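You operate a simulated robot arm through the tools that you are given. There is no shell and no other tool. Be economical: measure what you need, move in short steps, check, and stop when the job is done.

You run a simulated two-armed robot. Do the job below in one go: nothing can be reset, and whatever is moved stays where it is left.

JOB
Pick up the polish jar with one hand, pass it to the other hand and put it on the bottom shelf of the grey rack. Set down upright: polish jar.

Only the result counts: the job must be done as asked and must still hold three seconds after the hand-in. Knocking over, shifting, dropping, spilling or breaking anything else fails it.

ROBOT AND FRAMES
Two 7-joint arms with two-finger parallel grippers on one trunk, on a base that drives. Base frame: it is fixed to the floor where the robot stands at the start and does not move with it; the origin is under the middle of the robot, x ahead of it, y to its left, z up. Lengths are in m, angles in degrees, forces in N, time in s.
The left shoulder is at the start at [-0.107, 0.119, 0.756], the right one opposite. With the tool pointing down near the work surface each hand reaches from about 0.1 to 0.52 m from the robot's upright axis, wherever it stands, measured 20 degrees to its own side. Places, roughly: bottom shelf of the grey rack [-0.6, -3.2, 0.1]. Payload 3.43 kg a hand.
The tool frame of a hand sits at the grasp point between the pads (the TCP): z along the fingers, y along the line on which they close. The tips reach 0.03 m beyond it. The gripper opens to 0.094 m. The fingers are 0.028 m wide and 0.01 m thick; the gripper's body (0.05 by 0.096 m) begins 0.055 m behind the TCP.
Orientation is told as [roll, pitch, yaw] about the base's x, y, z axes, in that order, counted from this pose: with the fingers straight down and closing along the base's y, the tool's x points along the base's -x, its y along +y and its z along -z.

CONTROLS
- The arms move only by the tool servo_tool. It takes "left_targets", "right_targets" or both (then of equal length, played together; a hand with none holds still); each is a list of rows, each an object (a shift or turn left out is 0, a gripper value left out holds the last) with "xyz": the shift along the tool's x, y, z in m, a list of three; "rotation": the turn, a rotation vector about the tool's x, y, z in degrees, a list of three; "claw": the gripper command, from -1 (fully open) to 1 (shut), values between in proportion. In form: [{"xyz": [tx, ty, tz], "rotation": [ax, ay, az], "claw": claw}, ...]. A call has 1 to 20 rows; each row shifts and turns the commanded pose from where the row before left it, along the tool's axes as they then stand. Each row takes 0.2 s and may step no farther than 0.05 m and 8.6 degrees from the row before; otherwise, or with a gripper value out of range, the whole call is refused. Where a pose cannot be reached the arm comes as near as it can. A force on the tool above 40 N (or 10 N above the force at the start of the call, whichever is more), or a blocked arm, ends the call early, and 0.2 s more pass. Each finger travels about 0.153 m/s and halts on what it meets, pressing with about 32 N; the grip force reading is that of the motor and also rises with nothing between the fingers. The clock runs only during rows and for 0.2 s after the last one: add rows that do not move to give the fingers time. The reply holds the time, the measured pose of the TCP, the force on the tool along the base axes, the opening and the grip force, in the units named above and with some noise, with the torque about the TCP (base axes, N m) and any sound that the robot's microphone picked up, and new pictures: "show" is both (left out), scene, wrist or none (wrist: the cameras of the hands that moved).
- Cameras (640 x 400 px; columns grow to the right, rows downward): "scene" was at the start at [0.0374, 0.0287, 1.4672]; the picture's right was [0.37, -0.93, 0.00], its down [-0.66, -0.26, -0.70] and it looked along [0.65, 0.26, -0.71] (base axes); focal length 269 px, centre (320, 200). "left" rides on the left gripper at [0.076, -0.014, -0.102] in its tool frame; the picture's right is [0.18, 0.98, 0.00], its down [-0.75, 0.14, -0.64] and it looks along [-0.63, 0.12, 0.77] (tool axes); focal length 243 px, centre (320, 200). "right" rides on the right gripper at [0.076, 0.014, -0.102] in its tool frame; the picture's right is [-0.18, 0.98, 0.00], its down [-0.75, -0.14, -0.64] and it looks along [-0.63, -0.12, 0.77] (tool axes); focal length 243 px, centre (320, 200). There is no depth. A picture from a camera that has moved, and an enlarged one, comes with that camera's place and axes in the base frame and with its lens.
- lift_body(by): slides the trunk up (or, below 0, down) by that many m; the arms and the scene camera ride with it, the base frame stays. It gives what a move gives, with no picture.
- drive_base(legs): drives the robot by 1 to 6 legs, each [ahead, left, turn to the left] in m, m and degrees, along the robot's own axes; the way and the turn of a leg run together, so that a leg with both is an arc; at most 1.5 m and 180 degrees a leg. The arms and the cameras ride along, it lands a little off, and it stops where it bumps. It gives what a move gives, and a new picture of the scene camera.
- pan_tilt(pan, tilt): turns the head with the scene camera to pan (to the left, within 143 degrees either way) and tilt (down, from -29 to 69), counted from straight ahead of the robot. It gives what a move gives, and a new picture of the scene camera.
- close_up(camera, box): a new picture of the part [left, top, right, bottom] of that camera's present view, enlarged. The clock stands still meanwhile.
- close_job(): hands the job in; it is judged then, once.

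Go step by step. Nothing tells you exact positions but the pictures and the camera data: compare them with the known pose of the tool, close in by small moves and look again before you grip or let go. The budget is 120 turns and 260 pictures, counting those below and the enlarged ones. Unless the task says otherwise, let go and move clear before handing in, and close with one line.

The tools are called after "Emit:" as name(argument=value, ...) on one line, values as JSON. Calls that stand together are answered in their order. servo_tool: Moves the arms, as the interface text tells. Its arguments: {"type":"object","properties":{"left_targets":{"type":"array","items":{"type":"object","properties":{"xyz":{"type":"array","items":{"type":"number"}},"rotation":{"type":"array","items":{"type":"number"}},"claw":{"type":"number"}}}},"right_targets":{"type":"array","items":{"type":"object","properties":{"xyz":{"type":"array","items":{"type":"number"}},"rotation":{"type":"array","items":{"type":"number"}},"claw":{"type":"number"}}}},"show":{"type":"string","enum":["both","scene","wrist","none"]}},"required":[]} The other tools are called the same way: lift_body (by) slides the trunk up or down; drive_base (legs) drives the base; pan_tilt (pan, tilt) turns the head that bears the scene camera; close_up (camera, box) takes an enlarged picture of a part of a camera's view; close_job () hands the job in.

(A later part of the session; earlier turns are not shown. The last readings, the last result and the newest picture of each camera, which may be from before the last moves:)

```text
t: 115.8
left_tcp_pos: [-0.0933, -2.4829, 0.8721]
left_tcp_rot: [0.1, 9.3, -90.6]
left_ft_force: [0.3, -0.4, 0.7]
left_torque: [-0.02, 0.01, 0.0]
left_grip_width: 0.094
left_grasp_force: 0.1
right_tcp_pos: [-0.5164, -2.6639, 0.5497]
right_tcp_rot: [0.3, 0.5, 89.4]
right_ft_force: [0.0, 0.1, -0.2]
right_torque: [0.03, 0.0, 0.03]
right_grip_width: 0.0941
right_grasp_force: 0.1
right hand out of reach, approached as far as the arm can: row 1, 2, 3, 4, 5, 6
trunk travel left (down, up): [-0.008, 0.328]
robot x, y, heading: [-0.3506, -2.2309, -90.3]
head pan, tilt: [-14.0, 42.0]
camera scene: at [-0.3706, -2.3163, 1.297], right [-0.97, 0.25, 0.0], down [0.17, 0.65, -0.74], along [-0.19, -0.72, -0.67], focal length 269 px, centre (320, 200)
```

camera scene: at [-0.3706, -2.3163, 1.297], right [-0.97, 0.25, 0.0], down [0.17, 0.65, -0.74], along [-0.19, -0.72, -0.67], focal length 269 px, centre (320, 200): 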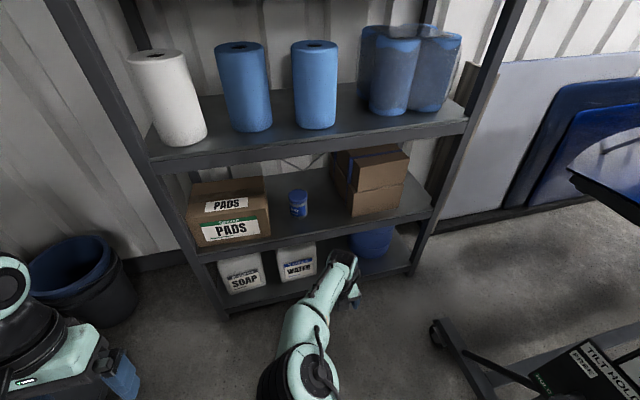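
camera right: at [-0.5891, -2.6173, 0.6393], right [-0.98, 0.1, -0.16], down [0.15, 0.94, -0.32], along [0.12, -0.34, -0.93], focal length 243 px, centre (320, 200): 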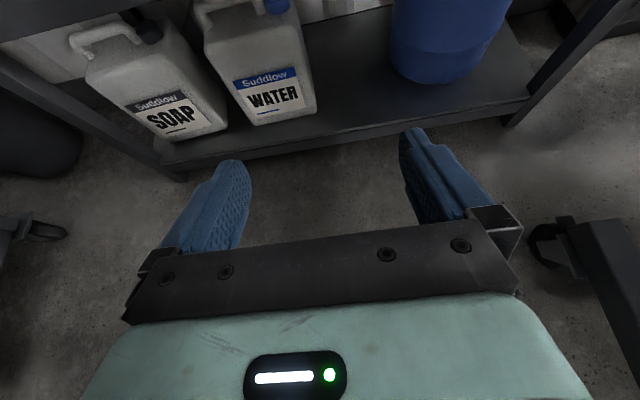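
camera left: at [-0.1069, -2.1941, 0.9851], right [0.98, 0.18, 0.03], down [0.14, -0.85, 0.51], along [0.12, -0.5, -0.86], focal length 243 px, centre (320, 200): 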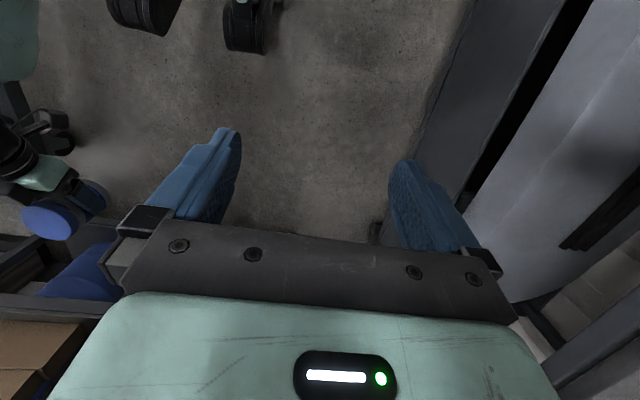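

The limits look like arm reach measured from a high shoulder, and a tool-down hand with the camera toward the robot should get lowest. I'll unroll the hand back to that pose and test descending there.

Emit:
servo_tool(right_targets=[{"xyz": [0.0, 0, -0.045]}, {"xyz": [-0.02, 0, -0.04]}, {"xyz": [-0.03, 0, 0], "rotation": [0, 0, -8.5]}, {"rotation": [0, 0, -8.5]}, {"rotation": [0, 0, -8.5]}, {"rotation": [0, 0, -8.5]}, {"rotation": [0, 0, -8.5]}, {"rotation": [0, 0, -8.5]}, {"rotation": [0, 0, -8.5]}, {"rotation": [0, 0, -8.5]}, {"rotation": [0, 0, -8.5]}, {"rotation": [0, 0, -8.5]}, {"rotation": [0, 0, -8.5]}, {"rotation": [0, 0, -8.5]}, {"rotation": [0, 0, -8.5]}, {"rotation": [0, 0, -8.5]}, {"rotation": [0, 0, -8.5]}, {"rotation": [0, 0, -8.5]}, {"rotation": [0, 0, -8.5]}, {}], show="scene")

Emit:
servo_tool(right_targets=[{"rotation": [0, 0, -8.5]}, {"rotation": [0, 0, -8.5]}, {"rotation": [0, 0, -8.5]}, {"rotation": [0, 0, -8.5]}, {"rotation": [0, 0, -1.5]}, {"xyz": [0, 0, 0.045]}, {"xyz": [0, 0, 0.045]}, {"xyz": [0, 0, 0.045]}, {"xyz": [0, 0, 0.045]}, {}], show="scene")

```text
t: 120.0
left_tcp_pos: [-0.0918, -2.4837, 0.8728]
left_tcp_rot: [0.1, 9.3, -90.6]
left_ft_force: [-0.8, 0.6, 0.3]
left_torque: [-0.01, 0.01, -0.03]
left_grip_width: 0.0937
left_grasp_force: 0.1
right_tcp_pos: [-0.5182, -2.6152, 0.6335]
right_tcp_rot: [0.2, -0.4, -126.0]
right_ft_force: [0.2, 0.5, 0.5]
right_torque: [-0.04, 0.02, -0.03]
right_grip_width: 0.0941
right_grasp_force: 0.0
trunk travel left (down, up): [-0.008, 0.328]
robot x, y, heading: [-0.3519, -2.2277, -90.5]
head pan, tilt: [-14.0, 42.0]
camera scene: at [-0.3705, -2.3163, 1.297], right [-0.97, 0.25, 0.0], down [0.17, 0.65, -0.74], along [-0.19, -0.72, -0.67], focal length 269 px, centre (320, 200)
```

scene: 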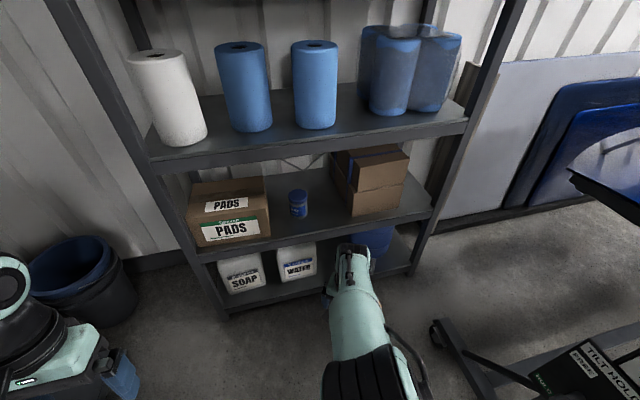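

```text
t: 122.2
left_tcp_pos: [-0.0917, -2.4841, 0.872]
left_tcp_rot: [0.1, 9.3, -90.6]
left_ft_force: [0.3, 0.6, -0.3]
left_torque: [-0.01, 0.02, 0.0]
left_grip_width: 0.0942
left_grasp_force: 0.0
right_tcp_pos: [-0.5168, -2.6174, 0.4526]
right_tcp_rot: [0.0, -0.6, -90.6]
right_ft_force: [0.3, 0.4, -0.1]
right_torque: [-0.02, 0.04, 0.01]
right_grip_width: 0.094
right_grasp_force: 0.2
trunk travel left (down, up): [-0.008, 0.328]
robot x, y, heading: [-0.3502, -2.23, -90.5]
head pan, tilt: [-14.0, 42.0]
camera scene: at [-0.3706, -2.3163, 1.297], right [-0.97, 0.25, 0.0], down [0.17, 0.65, -0.74], along [-0.19, -0.72, -0.67], focal length 269 px, centre (320, 200)
```

scene: 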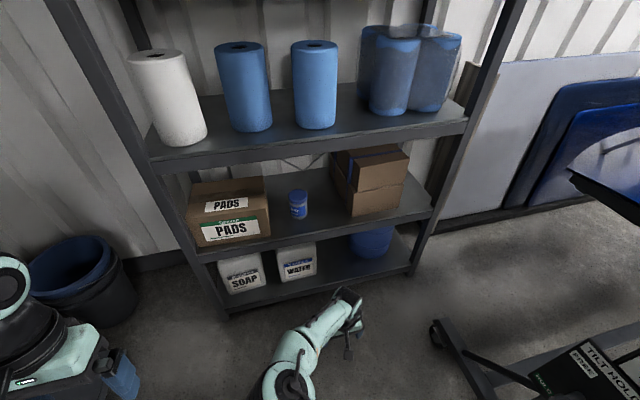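

Emit:
servo_tool(right_targets=[{"xyz": [0, 0, 0.045]}, {"xyz": [0, 0, 0.045]}, {"xyz": [0, 0, 0.045]}, {"xyz": [0, 0, 0.045]}, {"xyz": [0, 0, 0.045]}, {}], show="scene")

```text
t: 123.7
left_tcp_pos: [-0.0927, -2.4833, 0.8725]
left_tcp_rot: [0.1, 9.3, -90.6]
left_ft_force: [0.2, 0.0, -0.2]
left_torque: [0.01, 0.01, 0.0]
left_grip_width: 0.094
left_grasp_force: 0.0
right_tcp_pos: [-0.4549, -2.5602, 0.3362]
right_tcp_rot: [-0.1, -0.4, -90.5]
right_ft_force: [1.0, 0.1, -0.1]
right_torque: [-0.01, 0.0, 0.0]
right_grip_width: 0.094
right_grasp_force: 0.1
right hand out of reach, approached as far as the arm can: row 1, 2, 3, 4, 5
trunk travel left (down, up): [-0.008, 0.328]
robot x, y, heading: [-0.3547, -2.2296, -90.4]
head pan, tilt: [-14.0, 42.0]
camera scene: at [-0.3705, -2.3163, 1.297], right [-0.97, 0.25, 0.0], down [0.17, 0.65, -0.74], along [-0.19, -0.72, -0.67], focal length 269 px, centre (320, 200)
```

scene: 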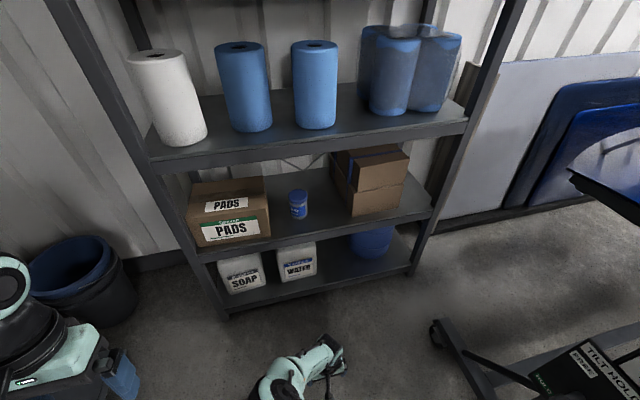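

The lowest reach seems better toward the robot's centre-left. I'll test moving the right hand left and then down.

Emit:
servo_tool(right_targets=[{"xyz": [0, 0.045, -0.01]}, {"xyz": [0, 0.045, 0]}, {"xyz": [0, 0.045, 0]}, {"xyz": [0, 0.045, 0]}, {"xyz": [0, 0.045, 0]}, {"xyz": [0, 0, 0.04]}, {"xyz": [0, 0, 0.04]}, {"xyz": [0, 0, 0.04]}, {"xyz": [0, 0, 0.04]}, {}], show="both")

```text
t: 125.8
left_tcp_pos: [-0.0926, -2.4839, 0.8714]
left_tcp_rot: [0.1, 9.3, -90.5]
left_ft_force: [0.2, -0.4, 1.2]
left_torque: [-0.03, 0.01, -0.01]
left_grip_width: 0.0942
left_grasp_force: 0.0
right_tcp_pos: [-0.2554, -2.5297, 0.2893]
right_tcp_rot: [-0.1, -0.4, -90.6]
right_ft_force: [0.3, -0.4, -0.5]
right_torque: [0.01, -0.03, -0.01]
right_grip_width: 0.094
right_grasp_force: 0.1
right hand out of reach, approached as far as the arm can: row 7, 8, 9
trunk travel left (down, up): [-0.008, 0.328]
robot x, y, heading: [-0.3512, -2.2297, -90.7]
head pan, tilt: [-14.0, 42.0]
camera scene: at [-0.3705, -2.3163, 1.297], right [-0.97, 0.25, 0.0], down [0.17, 0.65, -0.74], along [-0.19, -0.72, -0.67], focal length 269 px, centre (320, 200)
camera right: at [-0.2387, -2.4527, 0.3911], right [0.98, -0.19, 0.0], down [-0.15, -0.75, 0.65], along [-0.13, -0.64, -0.76], focal length 243 px, centre (320, 200)
```

scene: 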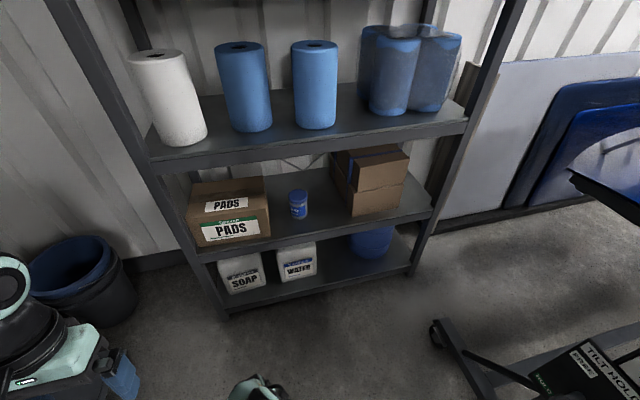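
right: 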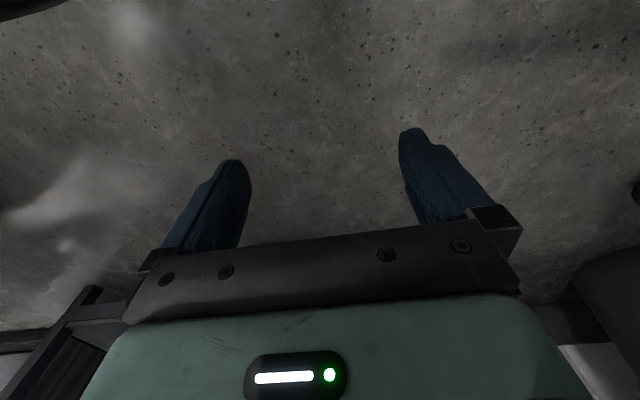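

I think I see it: the arm is folded too tightly, with the wrist too near the shoulder. Reaching farther out should allow low heights. I'll back the base off, raise the hand, then test low with the hand stretched well forward.

Emit:
drive_base(legs=[[-0.3, 0, 0.5]])

Emit:
servo_tool(right_targets=[{"xyz": [0, -0.02, -0.045]}, {"xyz": [0, -0.02, -0.045]}, {"xyz": [0, -0.02, -0.045]}, {"xyz": [0, -0.02, -0.045]}, {"xyz": [0, -0.02, -0.045]}, {"xyz": [0, -0.02, -0.045]}, {"xyz": [0, -0.02, -0.045]}, {"xyz": [0, -0.02, -0.045]}, {"xyz": [0, -0.02, -0.045]}, {"xyz": [0, -0.02, -0.045]}, {"xyz": [-0.045, 0, 0]}, {"xyz": [-0.045, 0, 0]}, {"xyz": [-0.045, 0, 0]}, {"xyz": [-0.045, 0, 0]}, {}], show="scene")

```text
t: 127.9
left_tcp_pos: [-0.0883, -2.1845, 0.872]
left_tcp_rot: [0.0, 9.3, -90.1]
left_ft_force: [0.2, 0.5, -0.4]
left_torque: [-0.01, 0.0, 0.02]
left_grip_width: 0.0938
left_grasp_force: 0.1
right_tcp_pos: [-0.2503, -2.2323, 0.2887]
right_tcp_rot: [0.0, -0.5, -90.0]
right_ft_force: [0.5, 0.4, -0.3]
right_torque: [0.03, 0.0, 0.0]
right_grip_width: 0.0942
right_grasp_force: 0.2
trunk travel left (down, up): [-0.008, 0.328]
robot x, y, heading: [-0.3479, -1.9333, -89.6]
head pan, tilt: [-14.0, 42.0]
camera scene: at [-0.3686, -2.0198, 1.297], right [-0.97, 0.24, 0.0], down [0.16, 0.65, -0.74], along [-0.18, -0.72, -0.67], focal length 269 px, centre (320, 200)
```

scene: 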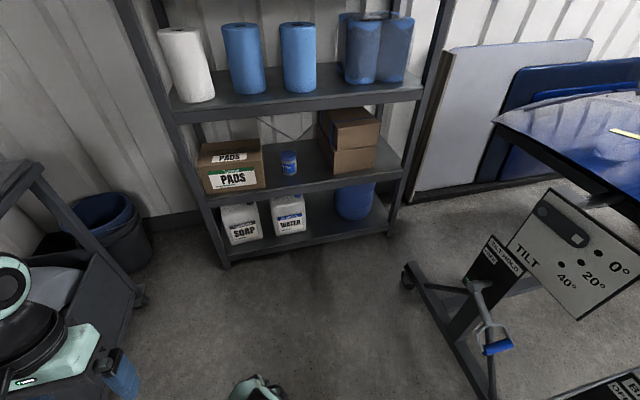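

```text
t: 131.1
left_tcp_pos: [-0.09, -2.1852, 0.8716]
left_tcp_rot: [0.0, 9.3, -90.1]
left_ft_force: [0.4, 0.4, 0.1]
left_torque: [0.02, 0.0, -0.03]
left_grip_width: 0.0937
left_grasp_force: 0.1
right_tcp_pos: [-0.4478, -2.4086, 0.7398]
right_tcp_rot: [-0.1, -0.5, -90.0]
right_ft_force: [-0.8, 0.0, 0.4]
right_torque: [-0.04, -0.01, -0.02]
right_grip_width: 0.0942
right_grasp_force: 0.1
trunk travel left (down, up): [-0.008, 0.328]
robot x, y, heading: [-0.352, -1.9329, -89.9]
head pan, tilt: [-14.0, 42.0]
camera scene: at [-0.3686, -2.0199, 1.297], right [-0.97, 0.24, 0.0], down [0.16, 0.65, -0.74], along [-0.18, -0.72, -0.67], focal length 269 px, centre (320, 200)
```

scene: 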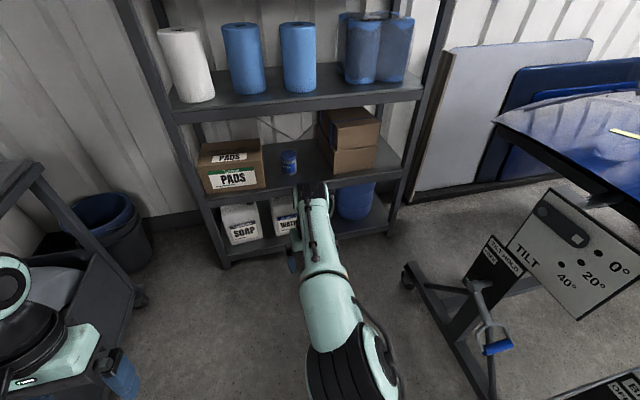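

Emit:
servo_tool(right_targets=[{"rotation": [0, -8.5, 0]}, {"rotation": [0, -8.5, 0]}, {"rotation": [0, -8.5, 0]}, {"rotation": [0, -8.5, 0]}, {"rotation": [0, -8.5, 0]}, {"rotation": [0, -8.5, 0]}, {"rotation": [0, -8.5, 0]}, {"xyz": [-0.02, 0, 0.0346]}, {"xyz": [-0.02, 0, 0.0346]}, {"xyz": [-0.02, 0, 0.0346]}, {"xyz": [-0.02, 0, 0.0346]}, {"xyz": [-0.02, 0, 0.0346]}, {}], show="none")

Emit:
servo_tool(right_targets=[{"xyz": [0.0346, 0, 0.02]}, {"xyz": [0.0346, 0, 0.02]}, {"xyz": [0.0346, 0, 0.02]}, {"xyz": [0.0346, 0, 0.02]}, {"xyz": [0.0346, 0, 0.02]}, {"xyz": [0.0346, 0, 0.02]}, {"xyz": [0.0346, 0, 0.02]}, {"xyz": [0.0346, 0, 0.02]}, {}], show="scene")

```text
t: 133.9
left_tcp_pos: [-0.0883, -2.185, 0.8723]
left_tcp_rot: [0.1, 9.4, -90.1]
left_ft_force: [-0.6, -0.3, -0.1]
left_torque: [0.05, -0.01, 0.01]
left_grip_width: 0.094
left_grasp_force: 0.1
right_tcp_pos: [-0.4524, -2.562, 0.7394]
right_tcp_rot: [-0.4, -59.7, -90.0]
right_ft_force: [-0.6, 0.8, -0.1]
right_torque: [-0.02, -0.02, -0.03]
right_grip_width: 0.0938
right_grasp_force: 0.1
right hand out of reach, approached as far as the arm can: row 11, 12
trunk travel left (down, up): [-0.008, 0.328]
robot x, y, heading: [-0.3475, -1.9346, -89.9]
head pan, tilt: [-14.0, 42.0]
```

```text
t: 135.9
left_tcp_pos: [-0.0884, -2.1849, 0.8715]
left_tcp_rot: [0.2, 9.2, -90.0]
left_ft_force: [-0.3, 0.0, -0.1]
left_torque: [0.01, 0.0, 0.01]
left_grip_width: 0.0941
left_grasp_force: 0.0
right_tcp_pos: [-0.4314, -2.543, 0.5399]
right_tcp_rot: [-0.2, -60.0, -89.9]
right_ft_force: [0.0, -0.3, -0.5]
right_torque: [-0.02, 0.02, 0.03]
right_grip_width: 0.0939
right_grasp_force: 0.2
right hand out of reach, approached as far as the arm can: row 1, 4, 5, 6, 7, 8
trunk travel left (down, up): [-0.008, 0.328]
robot x, y, heading: [-0.3468, -1.9356, -90.1]
head pan, tilt: [-14.0, 42.0]
camera scene: at [-0.3686, -2.0201, 1.297], right [-0.97, 0.24, 0.0], down [0.16, 0.65, -0.74], along [-0.18, -0.72, -0.67], focal length 269 px, centre (320, 200)
```

scene: 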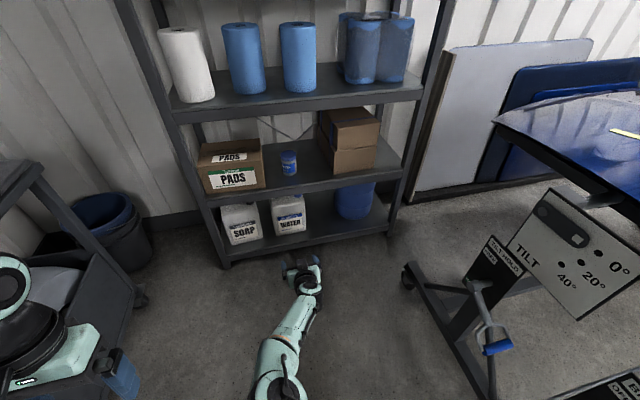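

I need to see the arm's real geometry to plan the low reach, so I'll look straight down at the shoulder and elbow.

Emit:
pan_tilt(pan=-20, tilt=69)

Emit:
pan_tilt(pan=-75, tilt=65)

```text
t: 136.8
left_tcp_pos: [-0.0889, -2.184, 0.8716]
left_tcp_rot: [0.1, 9.3, -90.2]
left_ft_force: [0.0, 0.2, -0.4]
left_torque: [0.03, -0.01, 0.0]
left_grip_width: 0.0939
left_grasp_force: 0.0
right_tcp_pos: [-0.4318, -2.5429, 0.5391]
right_tcp_rot: [-0.3, -60.0, -89.9]
right_ft_force: [-0.7, -0.2, 0.3]
right_torque: [0.02, 0.01, 0.02]
right_grip_width: 0.0942
right_grasp_force: 0.0
trunk travel left (down, up): [-0.008, 0.328]
robot x, y, heading: [-0.3506, -1.9328, -89.7]
head pan, tilt: [-20.0, 68.8]
camera scene: at [-0.3675, -1.9915, 1.2638], right [-0.94, 0.34, 0.0], down [0.32, 0.88, -0.36], along [-0.12, -0.34, -0.93], focal length 269 px, centre (320, 200)
```

scene: 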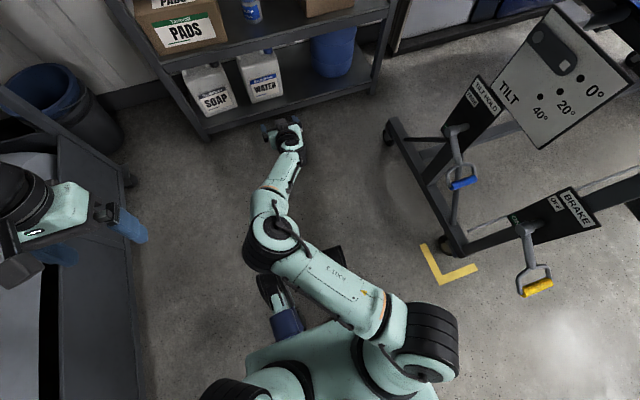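

```text
t: 138.0
left_tcp_pos: [-0.0892, -2.1846, 0.8726]
left_tcp_rot: [0.2, 9.3, -90.1]
left_ft_force: [0.5, 0.0, 0.0]
left_torque: [0.0, 0.02, 0.02]
left_grip_width: 0.0939
left_grasp_force: 0.1
right_tcp_pos: [-0.4307, -2.5434, 0.5394]
right_tcp_rot: [-0.1, -60.0, -89.9]
right_ft_force: [0.2, 1.2, 0.2]
right_torque: [0.03, -0.02, 0.02]
right_grip_width: 0.094
right_grasp_force: 0.0
trunk travel left (down, up): [-0.008, 0.328]
robot x, y, heading: [-0.3502, -1.9315, -90.1]
head pan, tilt: [-75.0, 65.0]
camera scene: at [-0.4071, -1.9547, 1.2676], right [-0.26, 0.97, 0.0], down [0.87, 0.24, -0.42], along [-0.41, -0.11, -0.91], focal length 269 px, centre (320, 200)
```

scene: 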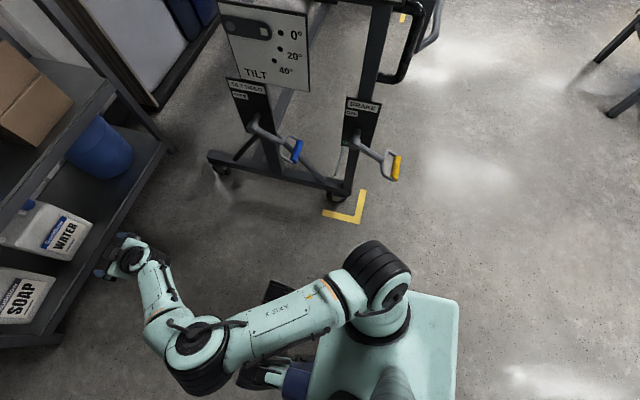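

The picture helps: in this posture the wrist can't bend outward past the forearm line. Swinging the tool halfway round the forearm axis should put the wrist in its other posture, where it bends outward freely and the camera ends up on top. I'll first return to tool-down at mid height.

Emit:
servo_tool(right_targets=[{"xyz": [-0.0346, 0, -0.02]}, {"xyz": [-0.0346, 0, -0.02]}, {"xyz": [-0.0346, 0, -0.02]}, {"xyz": [0.02, -0.01, -0.0346]}, {"xyz": [0.02, -0.01, -0.0346]}, {"xyz": [0.02, -0.01, -0.0346]}, {"xyz": [0.02, -0.01, -0.0346]}, {"rotation": [0, 8.5, 0]}, {"rotation": [0, 8.5, 0]}, {"rotation": [0, 8.5, 0]}, {"rotation": [0, 8.5, 0]}, {"rotation": [0, 8.5, 0]}, {"rotation": [0, 8.5, 0]}, {"rotation": [0, 8.5, 0]}, {}], show="none")

Emit:
pan_tilt(pan=-20, tilt=60)

```text
t: 141.2
left_tcp_pos: [-0.0895, -2.1843, 0.872]
left_tcp_rot: [0.1, 9.3, -90.0]
left_ft_force: [-0.6, 0.0, -0.2]
left_torque: [-0.01, -0.02, 0.01]
left_grip_width: 0.094
left_grasp_force: 0.1
right_tcp_pos: [-0.4709, -2.3796, 0.6581]
right_tcp_rot: [-0.1, -0.4, -90.1]
right_ft_force: [-0.2, -0.8, 0.1]
right_torque: [0.04, 0.03, -0.03]
right_grip_width: 0.0938
right_grasp_force: 0.0
trunk travel left (down, up): [-0.008, 0.328]
robot x, y, heading: [-0.3497, -1.935, -90.0]
head pan, tilt: [-75.0, 65.0]
```

```text
t: 142.5
left_tcp_pos: [-0.0905, -2.185, 0.873]
left_tcp_rot: [0.2, 9.4, -90.1]
left_ft_force: [-1.5, 1.0, -0.4]
left_torque: [-0.01, 0.02, 0.02]
left_grip_width: 0.0942
left_grasp_force: 0.1
right_tcp_pos: [-0.4694, -2.3794, 0.6553]
right_tcp_rot: [-0.1, -0.4, -90.0]
right_ft_force: [-0.5, 0.7, 0.0]
right_torque: [-0.01, 0.04, 0.0]
right_grip_width: 0.0938
right_grasp_force: 0.0
trunk travel left (down, up): [-0.008, 0.328]
robot x, y, heading: [-0.3553, -1.9338, -90.2]
head pan, tilt: [-20.0, 60.0]
camera scene: at [-0.3712, -2.0015, 1.2732], right [-0.94, 0.34, 0.0], down [0.3, 0.81, -0.5], along [-0.17, -0.47, -0.87], focal length 269 px, centre (320, 200)
```

scene: 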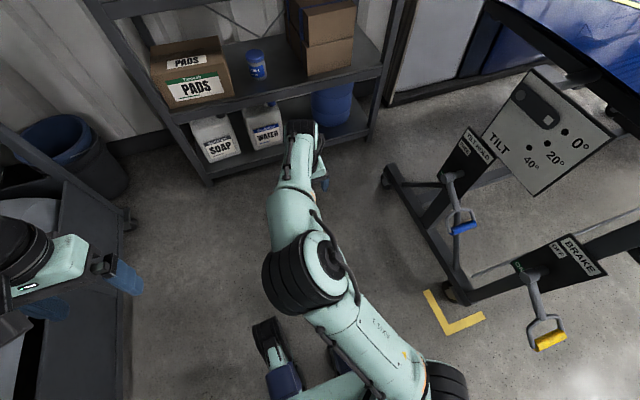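

The elbow is straight ahead. Now I'll swing the tool around the forearm axis in steps.

Emit:
servo_tool(right_targets=[{"xyz": [-0.0011, -0.0205, -0.0011], "rotation": [6.06, 0, -6.06]}, {"xyz": [-0.0011, -0.0205, -0.0011], "rotation": [6.06, 0, -6.06]}, {"xyz": [-0.0011, -0.0205, -0.0011], "rotation": [6.06, 0, -6.06]}, {"xyz": [-0.0011, -0.0205, -0.0011], "rotation": [6.06, 0, -6.06]}, {"xyz": [-0.0011, -0.0205, -0.0011], "rotation": [6.06, 0, -6.06]}, {"xyz": [-0.0011, -0.0205, -0.0011], "rotation": [6.06, 0, -6.06]}, {"xyz": [-0.0011, -0.0205, -0.0011], "rotation": [6.06, 0, -6.06]}, {"xyz": [-0.0011, -0.0205, -0.0011], "rotation": [6.06, 0, -6.06]}, {"xyz": [-0.0011, -0.0205, -0.0011], "rotation": [6.06, 0, -6.06]}, {"xyz": [-0.0011, -0.0205, -0.0011], "rotation": [6.06, 0, -6.06]}, {}], show="scene")

Emit:
servo_tool(right_targets=[{"xyz": [-0.0011, -0.0205, -0.0011], "rotation": [6.06, 0, -6.06]}, {"xyz": [-0.0011, -0.0205, -0.0011], "rotation": [6.06, 0, -6.06]}, {"xyz": [-0.0011, -0.0205, -0.0011], "rotation": [6.06, 0, -6.06]}, {"xyz": [-0.0011, -0.0205, -0.0011], "rotation": [6.06, 0, -6.06]}, {"xyz": [-0.0011, -0.0205, -0.0011], "rotation": [6.06, 0, -6.06]}, {"xyz": [-0.0011, -0.0205, -0.0011], "rotation": [6.06, 0, -6.06]}, {"xyz": [-0.0011, -0.0205, -0.0011], "rotation": [6.06, 0, -6.06]}, {"xyz": [-0.0011, -0.0205, -0.0011], "rotation": [6.06, 0, -6.06]}, {"xyz": [-0.0011, -0.0205, -0.0011], "rotation": [6.06, 0, -6.06]}, {"xyz": [-0.0011, -0.0205, -0.0011], "rotation": [6.06, 0, -6.06]}, {"xyz": [-0.0011, -0.0205, -0.0011], "rotation": [6.06, 0, -6.06]}, {}], show="both")

```text
t: 144.9
left_tcp_pos: [-0.0873, -2.1852, 0.8712]
left_tcp_rot: [0.2, 9.4, -90.2]
left_ft_force: [-0.1, 0.0, 1.3]
left_torque: [-0.01, -0.02, -0.03]
left_grip_width: 0.0938
left_grasp_force: 0.0
right_tcp_pos: [-0.6072, -2.4677, 0.7483]
right_tcp_rot: [-53.4, 27.4, -37.5]
right_ft_force: [0.3, -1.5, -0.9]
right_torque: [0.04, -0.03, 0.0]
right_grip_width: 0.0938
right_grasp_force: 0.1
trunk travel left (down, up): [-0.008, 0.328]
robot x, y, heading: [-0.3511, -1.9288, -89.9]
head pan, tilt: [-20.0, 60.0]
camera scene: at [-0.3712, -2.0015, 1.2732], right [-0.94, 0.34, 0.0], down [0.3, 0.81, -0.5], along [-0.17, -0.47, -0.87], focal length 269 px, centre (320, 200)
```

scene: 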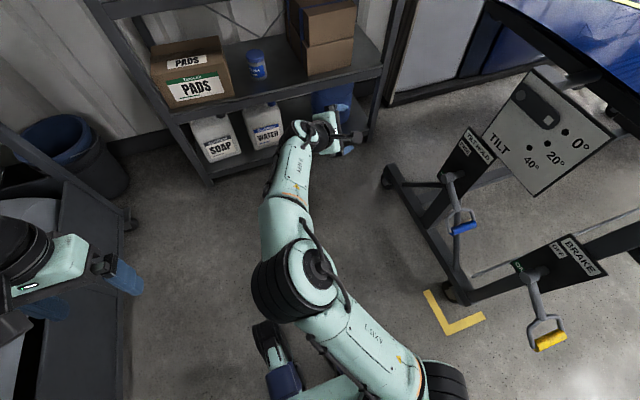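

```text
t: 147.5
left_tcp_pos: [-0.0881, -2.1844, 0.8708]
left_tcp_rot: [0.0, 9.3, -90.0]
left_ft_force: [-0.4, 0.1, -0.1]
left_torque: [-0.02, -0.02, 0.0]
left_grip_width: 0.0938
left_grasp_force: 0.1
right_tcp_pos: [-0.4689, -2.5731, 0.8527]
right_tcp_rot: [162.8, 89.4, -107.1]
right_ft_force: [-0.5, -0.1, 0.1]
right_torque: [-0.04, -0.01, -0.04]
right_grip_width: 0.0941
right_grasp_force: 0.0
trunk travel left (down, up): [-0.008, 0.328]
robot x, y, heading: [-0.3455, -1.9315, -89.5]
head pan, tilt: [-20.0, 60.0]
camera scene: at [-0.3712, -2.0015, 1.2732], right [-0.94, 0.34, 0.0], down [0.3, 0.81, -0.5], along [-0.17, -0.47, -0.87], focal length 269 px, centre (320, 200)
camera right: at [-0.4822, -2.4693, 0.9282], right [-0.98, 0.0, -0.18], down [0.14, 0.63, -0.76], along [0.12, -0.77, -0.62], focal length 243 px, centre (320, 200)
```

scene: 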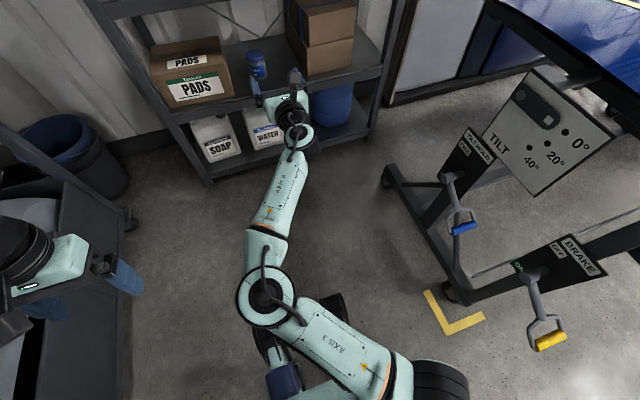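
right: 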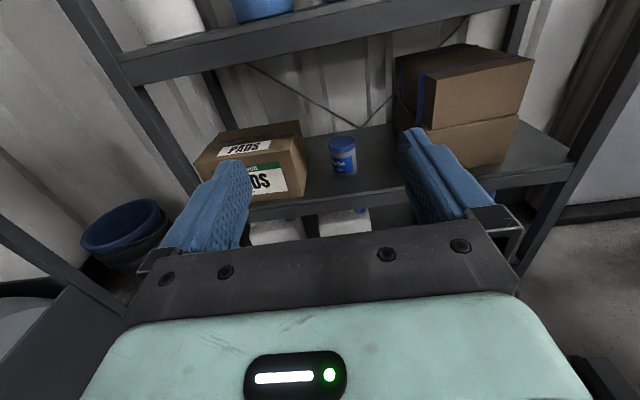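

The hand now points level and forward with the camera on top. I'll test going straight down.

Emit:
servo_tool(right_targets=[{"xyz": [-0.045, 0, 0]}, {"xyz": [-0.045, 0, 0]}, {"xyz": [-0.045, 0, 0]}, {"xyz": [-0.045, 0, 0]}, {"xyz": [-0.045, 0, 0]}, {"xyz": [-0.045, 0, 0]}, {"xyz": [-0.045, 0, 0]}, {"xyz": [-0.045, 0, 0]}, {}], show="scene")

Emit:
servo_tool(right_targets=[{"xyz": [-0.045, 0, 0]}, {"xyz": [-0.045, 0, 0]}, {"xyz": [-0.045, 0, 0]}, {"xyz": [-0.045, 0, 0]}, {"xyz": [-0.045, 0, 0]}, {"xyz": [-0.045, 0, 0]}, {}], show="scene")

```text
t: 149.5
left_tcp_pos: [-0.0897, -2.1837, 0.8711]
left_tcp_rot: [0.1, 9.3, -90.1]
left_ft_force: [0.1, 0.9, 0.6]
left_torque: [0.02, 0.03, 0.02]
left_grip_width: 0.0942
left_grasp_force: 0.1
right_tcp_pos: [-0.4276, -2.5029, 0.5569]
right_tcp_rot: [169.5, 89.7, -100.6]
right_ft_force: [0.5, -0.1, -0.5]
right_torque: [0.02, -0.02, 0.02]
right_grip_width: 0.0942
right_grasp_force: 0.0
right hand out of reach, approached as far as the arm can: row 4, 5, 6, 7, 8
trunk travel left (down, up): [-0.008, 0.328]
robot x, y, heading: [-0.3524, -1.9332, -89.9]
head pan, tilt: [-20.0, 60.0]
camera scene: at [-0.3712, -2.0015, 1.2732], right [-0.94, 0.34, 0.0], down [0.3, 0.81, -0.5], along [-0.17, -0.47, -0.87], focal length 269 px, centre (320, 200)
```

scene: 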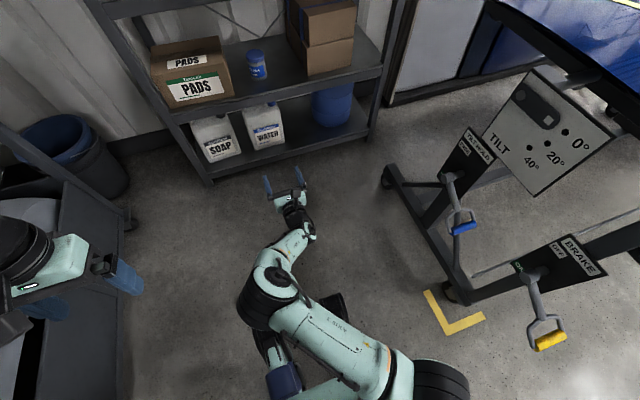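

```text
t: 151.1
left_tcp_pos: [-0.0898, -2.1848, 0.8709]
left_tcp_rot: [0.0, 9.3, -90.2]
left_ft_force: [0.4, -0.7, -1.2]
left_torque: [-0.01, -0.01, 0.03]
left_grip_width: 0.094
left_grasp_force: 0.2
right_tcp_pos: [-0.3738, -2.4155, 0.4878]
right_tcp_rot: [167.2, 89.4, -102.9]
right_ft_force: [0.3, -0.3, 0.8]
right_torque: [0.0, 0.02, 0.01]
right_grip_width: 0.0941
right_grasp_force: 0.0
right hand out of reach, approached as far as the arm can: row 1, 2, 3, 4, 5, 6
trunk travel left (down, up): [-0.008, 0.328]
robot x, y, heading: [-0.3506, -1.9339, -89.8]
head pan, tilt: [-20.0, 60.0]
camera scene: at [-0.3712, -2.0015, 1.2732], right [-0.94, 0.34, 0.0], down [0.3, 0.81, -0.5], along [-0.17, -0.47, -0.87], focal length 269 px, centre (320, 200)
```

scene: 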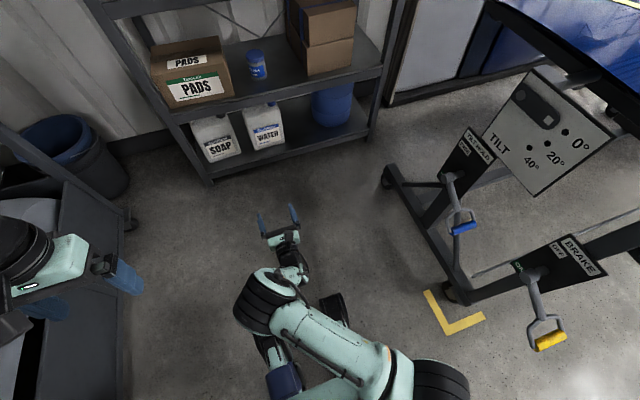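

This makes sense now: the shoulder pivot sits high (z≈0.85) with about 0.58 m of reach to the wrist, so low spots must be close beside the shoulder. With the rack at the robot's right side and a steep hand, the bottom shelf comes within reach. First I'll undo the wrist swing.

Emit:
servo_tool(right_targets=[{"xyz": [0.045, 0, 0]}, {"xyz": [0.045, 0.01, 0]}, {"xyz": [0.045, 0.02, 0]}, {"xyz": [0.045, 0.02, 0]}, {"xyz": [0.045, 0.02, 0]}, {"xyz": [0.045, 0.02, 0]}, {"xyz": [0.045, 0.005, 0]}, {"xyz": [0.04, 0, 0.02]}, {"xyz": [0, 0, 0.045]}, {"xyz": [0, 0, 0.045]}, {"xyz": [0, 0, 0.045]}, {}], show="none")

Emit:
servo_tool(right_targets=[{"xyz": [-0.0011, 0.0205, -0.0011], "rotation": [-6.06, 0, 6.06]}, {"xyz": [-0.0011, 0.0205, -0.0011], "rotation": [-6.06, 0, 6.06]}, {"xyz": [-0.0011, 0.0205, -0.0011], "rotation": [-6.06, 0, 6.06]}, {"xyz": [-0.0011, 0.0205, -0.0011], "rotation": [-6.06, 0, 6.06]}, {"xyz": [-0.0011, 0.0205, -0.0011], "rotation": [-6.06, 0, 6.06]}, {"xyz": [-0.0011, 0.0205, -0.0011], "rotation": [-6.06, 0, 6.06]}, {"xyz": [-0.0011, 0.0205, -0.0011], "rotation": [-6.06, 0, 6.06]}, {"xyz": [-0.0011, 0.0205, -0.0011], "rotation": [-6.06, 0, 6.06]}, {"xyz": [-0.0011, 0.0205, -0.0011], "rotation": [-6.06, 0, 6.06]}, {"xyz": [-0.0011, 0.0205, -0.0011], "rotation": [-6.06, 0, 6.06]}, {"xyz": [-0.0011, 0.0205, -0.0011], "rotation": [-6.06, 0, 6.06]}, {"xyz": [-0.0011, 0.0205, -0.0011], "rotation": [-6.06, 0, 6.06]}, {"xyz": [-0.0011, 0.0205, -0.0011], "rotation": [-6.06, 0, 6.06]}, {"xyz": [-0.0011, 0.0205, -0.0011], "rotation": [-6.06, 0, 6.06]}, {"xyz": [-0.0011, 0.0205, -0.0011], "rotation": [-6.06, 0, 6.06]}, {"xyz": [-0.0011, 0.0205, -0.0011], "rotation": [-6.06, 0, 6.06]}, {"xyz": [-0.0011, 0.0205, -0.0011], "rotation": [-6.06, 0, 6.06]}, {"xyz": [-0.0011, 0.0205, -0.0011], "rotation": [-6.06, 0, 6.06]}, {"xyz": [-0.0011, 0.0205, -0.0011], "rotation": [-6.06, 0, 6.06]}, {"xyz": [-0.0011, 0.0205, -0.0011], "rotation": [-6.06, 0, 6.06]}], show="scene")

```text
t: 153.7
left_tcp_pos: [-0.0889, -2.1843, 0.8725]
left_tcp_rot: [0.0, 9.2, -90.1]
left_ft_force: [0.7, 0.0, 0.4]
left_torque: [-0.02, 0.04, 0.0]
left_grip_width: 0.0941
left_grasp_force: 0.1
right_tcp_pos: [-0.4676, -2.5688, 0.8459]
right_tcp_rot: [172.7, 89.4, -97.6]
right_ft_force: [0.1, -0.1, 0.4]
right_torque: [-0.04, -0.01, 0.01]
right_grip_width: 0.0938
right_grasp_force: 0.0
trunk travel left (down, up): [-0.008, 0.328]
robot x, y, heading: [-0.3486, -1.9335, -89.7]
head pan, tilt: [-20.0, 60.0]
```

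```text
t: 157.9
left_tcp_pos: [-0.0889, -2.1853, 0.872]
left_tcp_rot: [0.1, 9.3, -90.1]
left_ft_force: [-0.2, 0.5, 0.3]
left_torque: [0.0, -0.03, -0.01]
left_grip_width: 0.0941
left_grasp_force: 0.0
right_tcp_pos: [-0.4891, -2.3781, 0.6516]
right_tcp_rot: [-6.1, -0.2, -84.2]
right_ft_force: [0.6, 0.3, -0.1]
right_torque: [0.01, -0.01, -0.03]
right_grip_width: 0.0941
right_grasp_force: 0.1
trunk travel left (down, up): [-0.008, 0.328]
robot x, y, heading: [-0.3513, -1.9315, -89.9]
head pan, tilt: [-20.0, 60.0]
camera scene: at [-0.3712, -2.0015, 1.2732], right [-0.94, 0.34, 0.0], down [0.3, 0.81, -0.5], along [-0.17, -0.47, -0.87], focal length 269 px, centre (320, 200)
```

scene: 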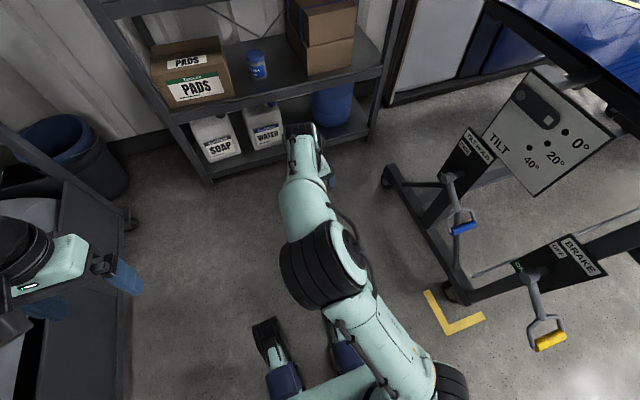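

I'll finish unrolling, pull the hand close to the body and check that it reaches low there, staying above the front foot.

Emit:
servo_tool(right_targets=[{"xyz": [-0.0011, 0.0205, -0.0011], "rotation": [-6.06, 0, 6.06]}, {"xyz": [0.045, 0, 0]}, {"xyz": [0.045, 0, 0]}, {"xyz": [0.045, 0, 0]}, {"xyz": [0.03, 0, 0]}, {"xyz": [0, 0, 0.045]}, {"xyz": [0, 0, 0.045]}, {"xyz": [0, 0, 0.045]}, {"xyz": [0, 0, 0.045]}, {"xyz": [0, 0, 0.045]}, {"xyz": [0, 0, 0.045]}, {"xyz": [0, 0, 0.045]}, {"xyz": [0, 0, 0.045]}, {}], show="scene")

```text
t: 160.9
left_tcp_pos: [-0.0898, -2.1852, 0.8713]
left_tcp_rot: [0.0, 9.3, -90.1]
left_ft_force: [0.0, 0.4, 0.5]
left_torque: [0.0, 0.0, 0.01]
left_grip_width: 0.094
left_grasp_force: 0.0
right_tcp_pos: [-0.4573, -2.2068, 0.3116]
right_tcp_rot: [-0.2, -0.7, -89.9]
right_ft_force: [0.1, -0.7, -1.2]
right_torque: [-0.03, 0.0, 0.0]
right_grip_width: 0.0941
right_grasp_force: 0.1
right hand out of reach, approached as far as the arm can: row 13
trunk travel left (down, up): [-0.008, 0.328]
robot x, y, heading: [-0.3568, -1.934, -89.7]
head pan, tilt: [-20.0, 60.0]
camera scene: at [-0.3712, -2.0015, 1.2732], right [-0.94, 0.34, 0.0], down [0.3, 0.81, -0.5], along [-0.17, -0.47, -0.87], focal length 269 px, centre (320, 200)
```

scene: 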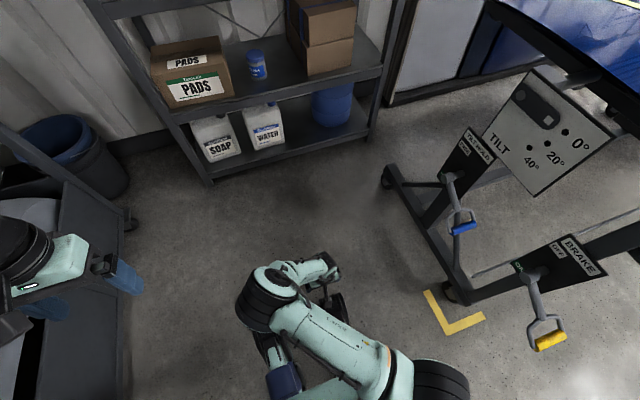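

The elbow seems to stop near shoulder height. I'll take a second view of this pose to measure where the elbow really is.

Emit:
pan_tilt(pan=-75, tilt=60)

Emit:
pan_tilt(pan=60, tilt=60)

```text
t: 162.1
left_tcp_pos: [-0.0897, -2.1849, 0.8718]
left_tcp_rot: [0.1, 9.3, -90.1]
left_ft_force: [-0.1, 0.0, -0.3]
left_torque: [-0.02, 0.01, 0.02]
left_grip_width: 0.0939
left_grasp_force: 0.1
right_tcp_pos: [-0.4563, -2.2058, 0.3133]
right_tcp_rot: [-0.1, -0.4, -90.1]
right_ft_force: [0.2, 0.7, 0.8]
right_torque: [0.02, -0.01, 0.0]
right_grip_width: 0.0939
right_grasp_force: 0.0
trunk travel left (down, up): [-0.008, 0.328]
robot x, y, heading: [-0.3463, -1.9344, -89.9]
head pan, tilt: [-75.0, 60.0]
camera scene: at [-0.4128, -1.9563, 1.2732], right [-0.26, 0.97, 0.0], down [0.84, 0.23, -0.5], along [-0.48, -0.13, -0.87], focal length 269 px, centre (320, 200)
```

scene: 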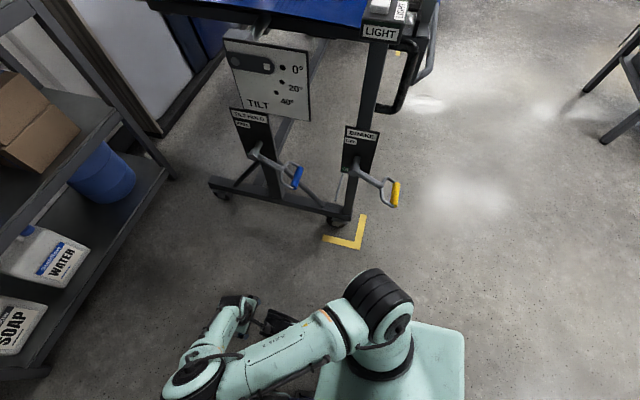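

```text
t: 164.3
left_tcp_pos: [-0.0886, -2.185, 0.8724]
left_tcp_rot: [0.2, 9.3, -90.0]
left_ft_force: [-0.4, 0.4, 0.1]
left_torque: [-0.02, 0.01, -0.02]
left_grip_width: 0.0941
left_grasp_force: 0.0
right_tcp_pos: [-0.4569, -2.2063, 0.3125]
right_tcp_rot: [0.0, -0.5, -90.0]
right_ft_force: [0.0, 0.1, 0.7]
right_torque: [0.01, 0.02, 0.0]
right_grip_width: 0.0938
right_grasp_force: 0.1
trunk travel left (down, up): [-0.008, 0.328]
robot x, y, heading: [-0.3513, -1.9351, -90.0]
head pan, tilt: [60.0, 60.0]
camera scene: at [-0.2907, -1.9721, 1.2732], right [-0.5, -0.87, 0.0], down [-0.75, 0.43, -0.5], along [0.43, -0.25, -0.87], focal length 269 px, centre (320, 200)
```

scene: 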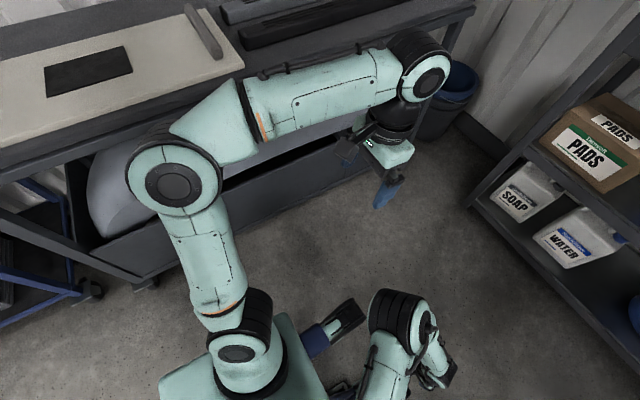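

The elbow sits at shoulder height, and reach seemed lower toward the robot's left. I'll raise the left hand out of the way and test the right hand low on the left side.

Emit:
servo_tool(left_targets=[{"xyz": [0, 0, -0.045]}, {"xyz": [0, 0, -0.045]}, {"xyz": [0, 0.03, -0.03]}, {"xyz": [0, 0.04, 0]}, {"xyz": [0, 0.04, 0]}, {}, {}, {}, {}, {}, {}, {}, {}, {}, {}, {}, {}], right_targets=[{"xyz": [0, 0, -0.045]}, {"xyz": [0, 0, -0.045]}, {"xyz": [0, 0, -0.02]}, {"xyz": [0, 0.045, 0]}, {"xyz": [0, 0.045, 0]}, {"xyz": [0, 0.045, 0]}, {"xyz": [0, 0.045, 0]}, {"xyz": [0, 0.045, 0]}, {"xyz": [0, 0.045, 0]}, {"xyz": [0, 0.045, 0]}, {"xyz": [0, 0.045, 0]}, {"xyz": [0, 0.045, 0]}, {"xyz": [0, 0, 0.045]}, {"xyz": [0, 0, 0.045]}, {"xyz": [0, 0, 0.045]}, {"xyz": [0, 0, 0.045]}, {}], show="scene")

```text
t: 167.9
left_tcp_pos: [0.0102, -2.1956, 0.947]
left_tcp_rot: [0.1, 9.3, -90.1]
left_ft_force: [-0.1, -1.0, 0.5]
left_torque: [-0.01, 0.0, 0.0]
left_grip_width: 0.0941
left_grasp_force: 0.0
left hand out of reach, approached as far as the arm can: row 2, 3
right_tcp_pos: [-0.1275, -2.2405, 0.3752]
right_tcp_rot: [-0.1, -0.5, -90.0]
right_ft_force: [0.1, 0.4, 0.2]
right_torque: [0.0, 0.02, 0.02]
right_grip_width: 0.094
right_grasp_force: 0.2
right hand out of reach, approached as far as the arm can: row 12, 13, 14, 15, 16
trunk travel left (down, up): [-0.008, 0.328]
robot x, y, heading: [-0.3502, -1.9329, -89.9]
head pan, tilt: [60.0, 60.0]
camera scene: at [-0.2908, -1.9722, 1.2732], right [-0.5, -0.87, 0.0], down [-0.75, 0.43, -0.5], along [0.43, -0.25, -0.87], focal length 269 px, centre (320, 200)
```

scene: 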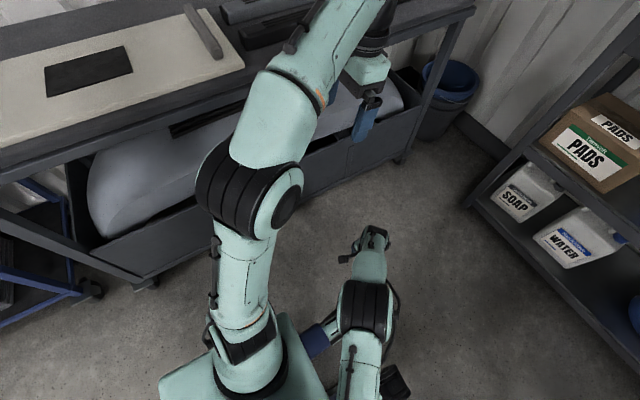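

Before giving up on this posture I'll check whether slow small steps go lower than big ones.

Emit:
servo_tool(right_targets=[{"xyz": [0, 0, 0.01]}, {"xyz": [0, 0, 0.01]}, {"xyz": [0, 0, 0.01]}, {"xyz": [0, 0, 0.01]}, {"xyz": [0, 0, 0.01]}, {"xyz": [0, 0, 0.01]}, {"xyz": [0, 0, 0.01]}, {"xyz": [0, 0, 0.01]}, {"xyz": [0, 0, 0.01]}, {"xyz": [0, 0, 0.01]}, {}], show="none")

Emit:
servo_tool(right_targets=[{"xyz": [0.03, -0.02, 0]}, {"xyz": [0.03, -0.02, 0]}, {"xyz": [0.03, -0.02, 0]}, {"xyz": [0.03, -0.02, 0]}, {"xyz": [0, 0, 0.02]}, {"xyz": [0, 0, 0.02]}, {"xyz": [0, 0, 0.02]}, {"xyz": [0, 0, 0.02]}, {"xyz": [0, 0, 0.02]}, {}], show="scene")

```text
t: 170.3
left_tcp_pos: [0.0094, -2.1945, 0.9463]
left_tcp_rot: [0.1, 9.3, -90.1]
left_ft_force: [-0.3, -0.5, 0.3]
left_torque: [0.0, 0.0, -0.02]
left_grip_width: 0.0942
left_grasp_force: 0.0
right_tcp_pos: [-0.1278, -2.2407, 0.3763]
right_tcp_rot: [-0.1, -0.5, -90.0]
right_ft_force: [-0.1, 0.9, -0.5]
right_torque: [-0.01, -0.01, 0.02]
right_grip_width: 0.0938
right_grasp_force: 0.1
right hand out of reach, approached as far as the arm can: row 1, 2, 3, 4, 5, 6, 7, 8, 9, 10
trunk travel left (down, up): [-0.008, 0.328]
robot x, y, heading: [-0.3509, -1.9349, -90.1]
head pan, tilt: [60.0, 60.0]
```

```text
t: 171.2
left_tcp_pos: [0.0084, -2.1954, 0.9455]
left_tcp_rot: [0.0, 9.2, -89.9]
left_ft_force: [-0.1, -0.3, 0.0]
left_torque: [-0.01, -0.01, -0.02]
left_grip_width: 0.0939
left_grasp_force: 0.0
right_tcp_pos: [-0.1895, -2.1528, 0.3767]
right_tcp_rot: [0.9, -2.7, -89.8]
right_ft_force: [3.5, -1.9, 3.7]
right_torque: [-0.01, 0.12, 0.05]
right_grip_width: 0.0922
right_grasp_force: 0.1
trunk travel left (down, up): [-0.008, 0.328]
robot x, y, heading: [-0.3513, -1.9329, -89.7]
head pan, tilt: [60.0, 60.0]
stopped in row 4 (right hand): the force on the tool passed its limit at 54 N (the readings are from after the stop); the commanded pose is now the measured one
camera scene: at [-0.2907, -1.9722, 1.2732], right [-0.5, -0.87, 0.0], down [-0.75, 0.43, -0.5], along [0.43, -0.25, -0.87], focal length 269 px, centre (320, 200)
```

scene: 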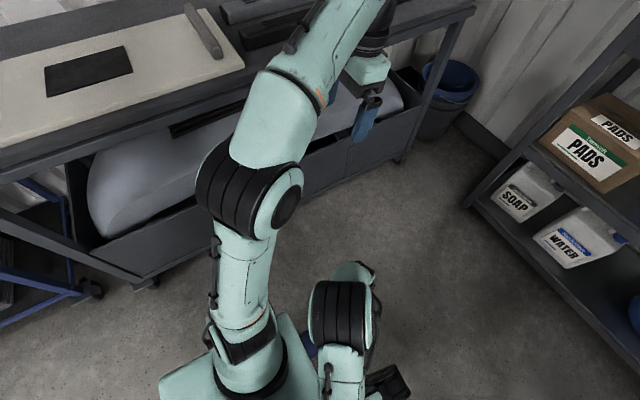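

That last move touched the robot's own column and stopped safely. Next I'll test whether turning the hand about the vertical lets the elbow stay outside and go lower.

Emit:
servo_tool(right_targets=[{"xyz": [-0.045, 0, 0]}, {"xyz": [-0.045, 0, -0.02]}, {"xyz": [-0.02, -0.03, -0.03]}, {"xyz": [0, -0.045, 0]}, {"xyz": [0, -0.045, 0]}, {"xyz": [0, -0.045, 0]}, {"xyz": [0, -0.045, 0]}, {"xyz": [0, -0.045, 0]}, {"xyz": [0, -0.045, 0]}, {"rotation": [0, 0, 8.5]}, {"rotation": [0, 0, 8.5]}, {"rotation": [0, 0, 8.5]}, {"rotation": [0, 0, 8.5]}, {"rotation": [0, 0, 8.5]}, {"rotation": [0, 0, 8.5]}, {"rotation": [0, 0, 8.5]}, {"rotation": [0, 0, 8.5]}, {"rotation": [0, 0, 8.5]}, {"rotation": [0, 0, 8.5]}], show="none")

Emit:
servo_tool(right_targets=[{"xyz": [0, 0, 0.04]}, {"xyz": [0, 0, 0.04]}, {"xyz": [0, 0, 0.04]}, {"xyz": [0, 0, 0.04]}, {"xyz": [0, 0, 0.04]}, {}], show="scene")

```text
t: 175.2
left_tcp_pos: [0.0088, -2.1944, 0.9476]
left_tcp_rot: [0.1, 9.3, -90.1]
left_ft_force: [0.7, 0.1, 0.1]
left_torque: [0.01, 0.0, 0.02]
left_grip_width: 0.094
left_grasp_force: 0.0
right_tcp_pos: [-0.4905, -2.2636, 0.428]
right_tcp_rot: [2.6, 0.5, -174.9]
right_ft_force: [-0.2, 0.0, 0.6]
right_torque: [-0.01, -0.01, 0.0]
right_grip_width: 0.0941
right_grasp_force: 0.0
trunk travel left (down, up): [-0.008, 0.328]
robot x, y, heading: [-0.3543, -1.9322, -90.0]
head pan, tilt: [60.0, 60.0]
```

```text
t: 176.6
left_tcp_pos: [0.0089, -2.1946, 0.9465]
left_tcp_rot: [0.1, 9.2, -90.1]
left_ft_force: [-0.4, 0.1, -0.8]
left_torque: [0.0, 0.03, -0.01]
left_grip_width: 0.0939
left_grasp_force: 0.1
right_tcp_pos: [-0.4382, -2.2319, 0.3128]
right_tcp_rot: [2.6, 0.6, -174.9]
right_ft_force: [-0.3, -0.3, 0.7]
right_torque: [0.01, 0.0, 0.01]
right_grip_width: 0.0943
right_grasp_force: 0.1
right hand out of reach, approached as far as the arm can: row 2, 3, 4, 5
trunk travel left (down, up): [-0.008, 0.328]
robot x, y, heading: [-0.3541, -1.9362, -90.1]
head pan, tilt: [60.0, 60.0]
camera scene: at [-0.2907, -1.9721, 1.2732], right [-0.5, -0.87, 0.0], down [-0.75, 0.43, -0.5], along [0.43, -0.25, -0.87], focal length 269 px, centre (320, 200)
```

scene: 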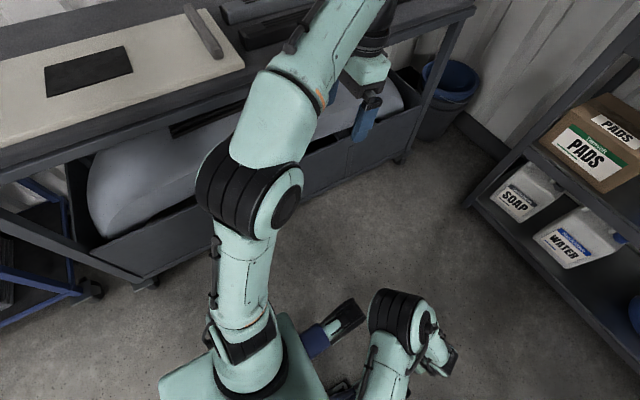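

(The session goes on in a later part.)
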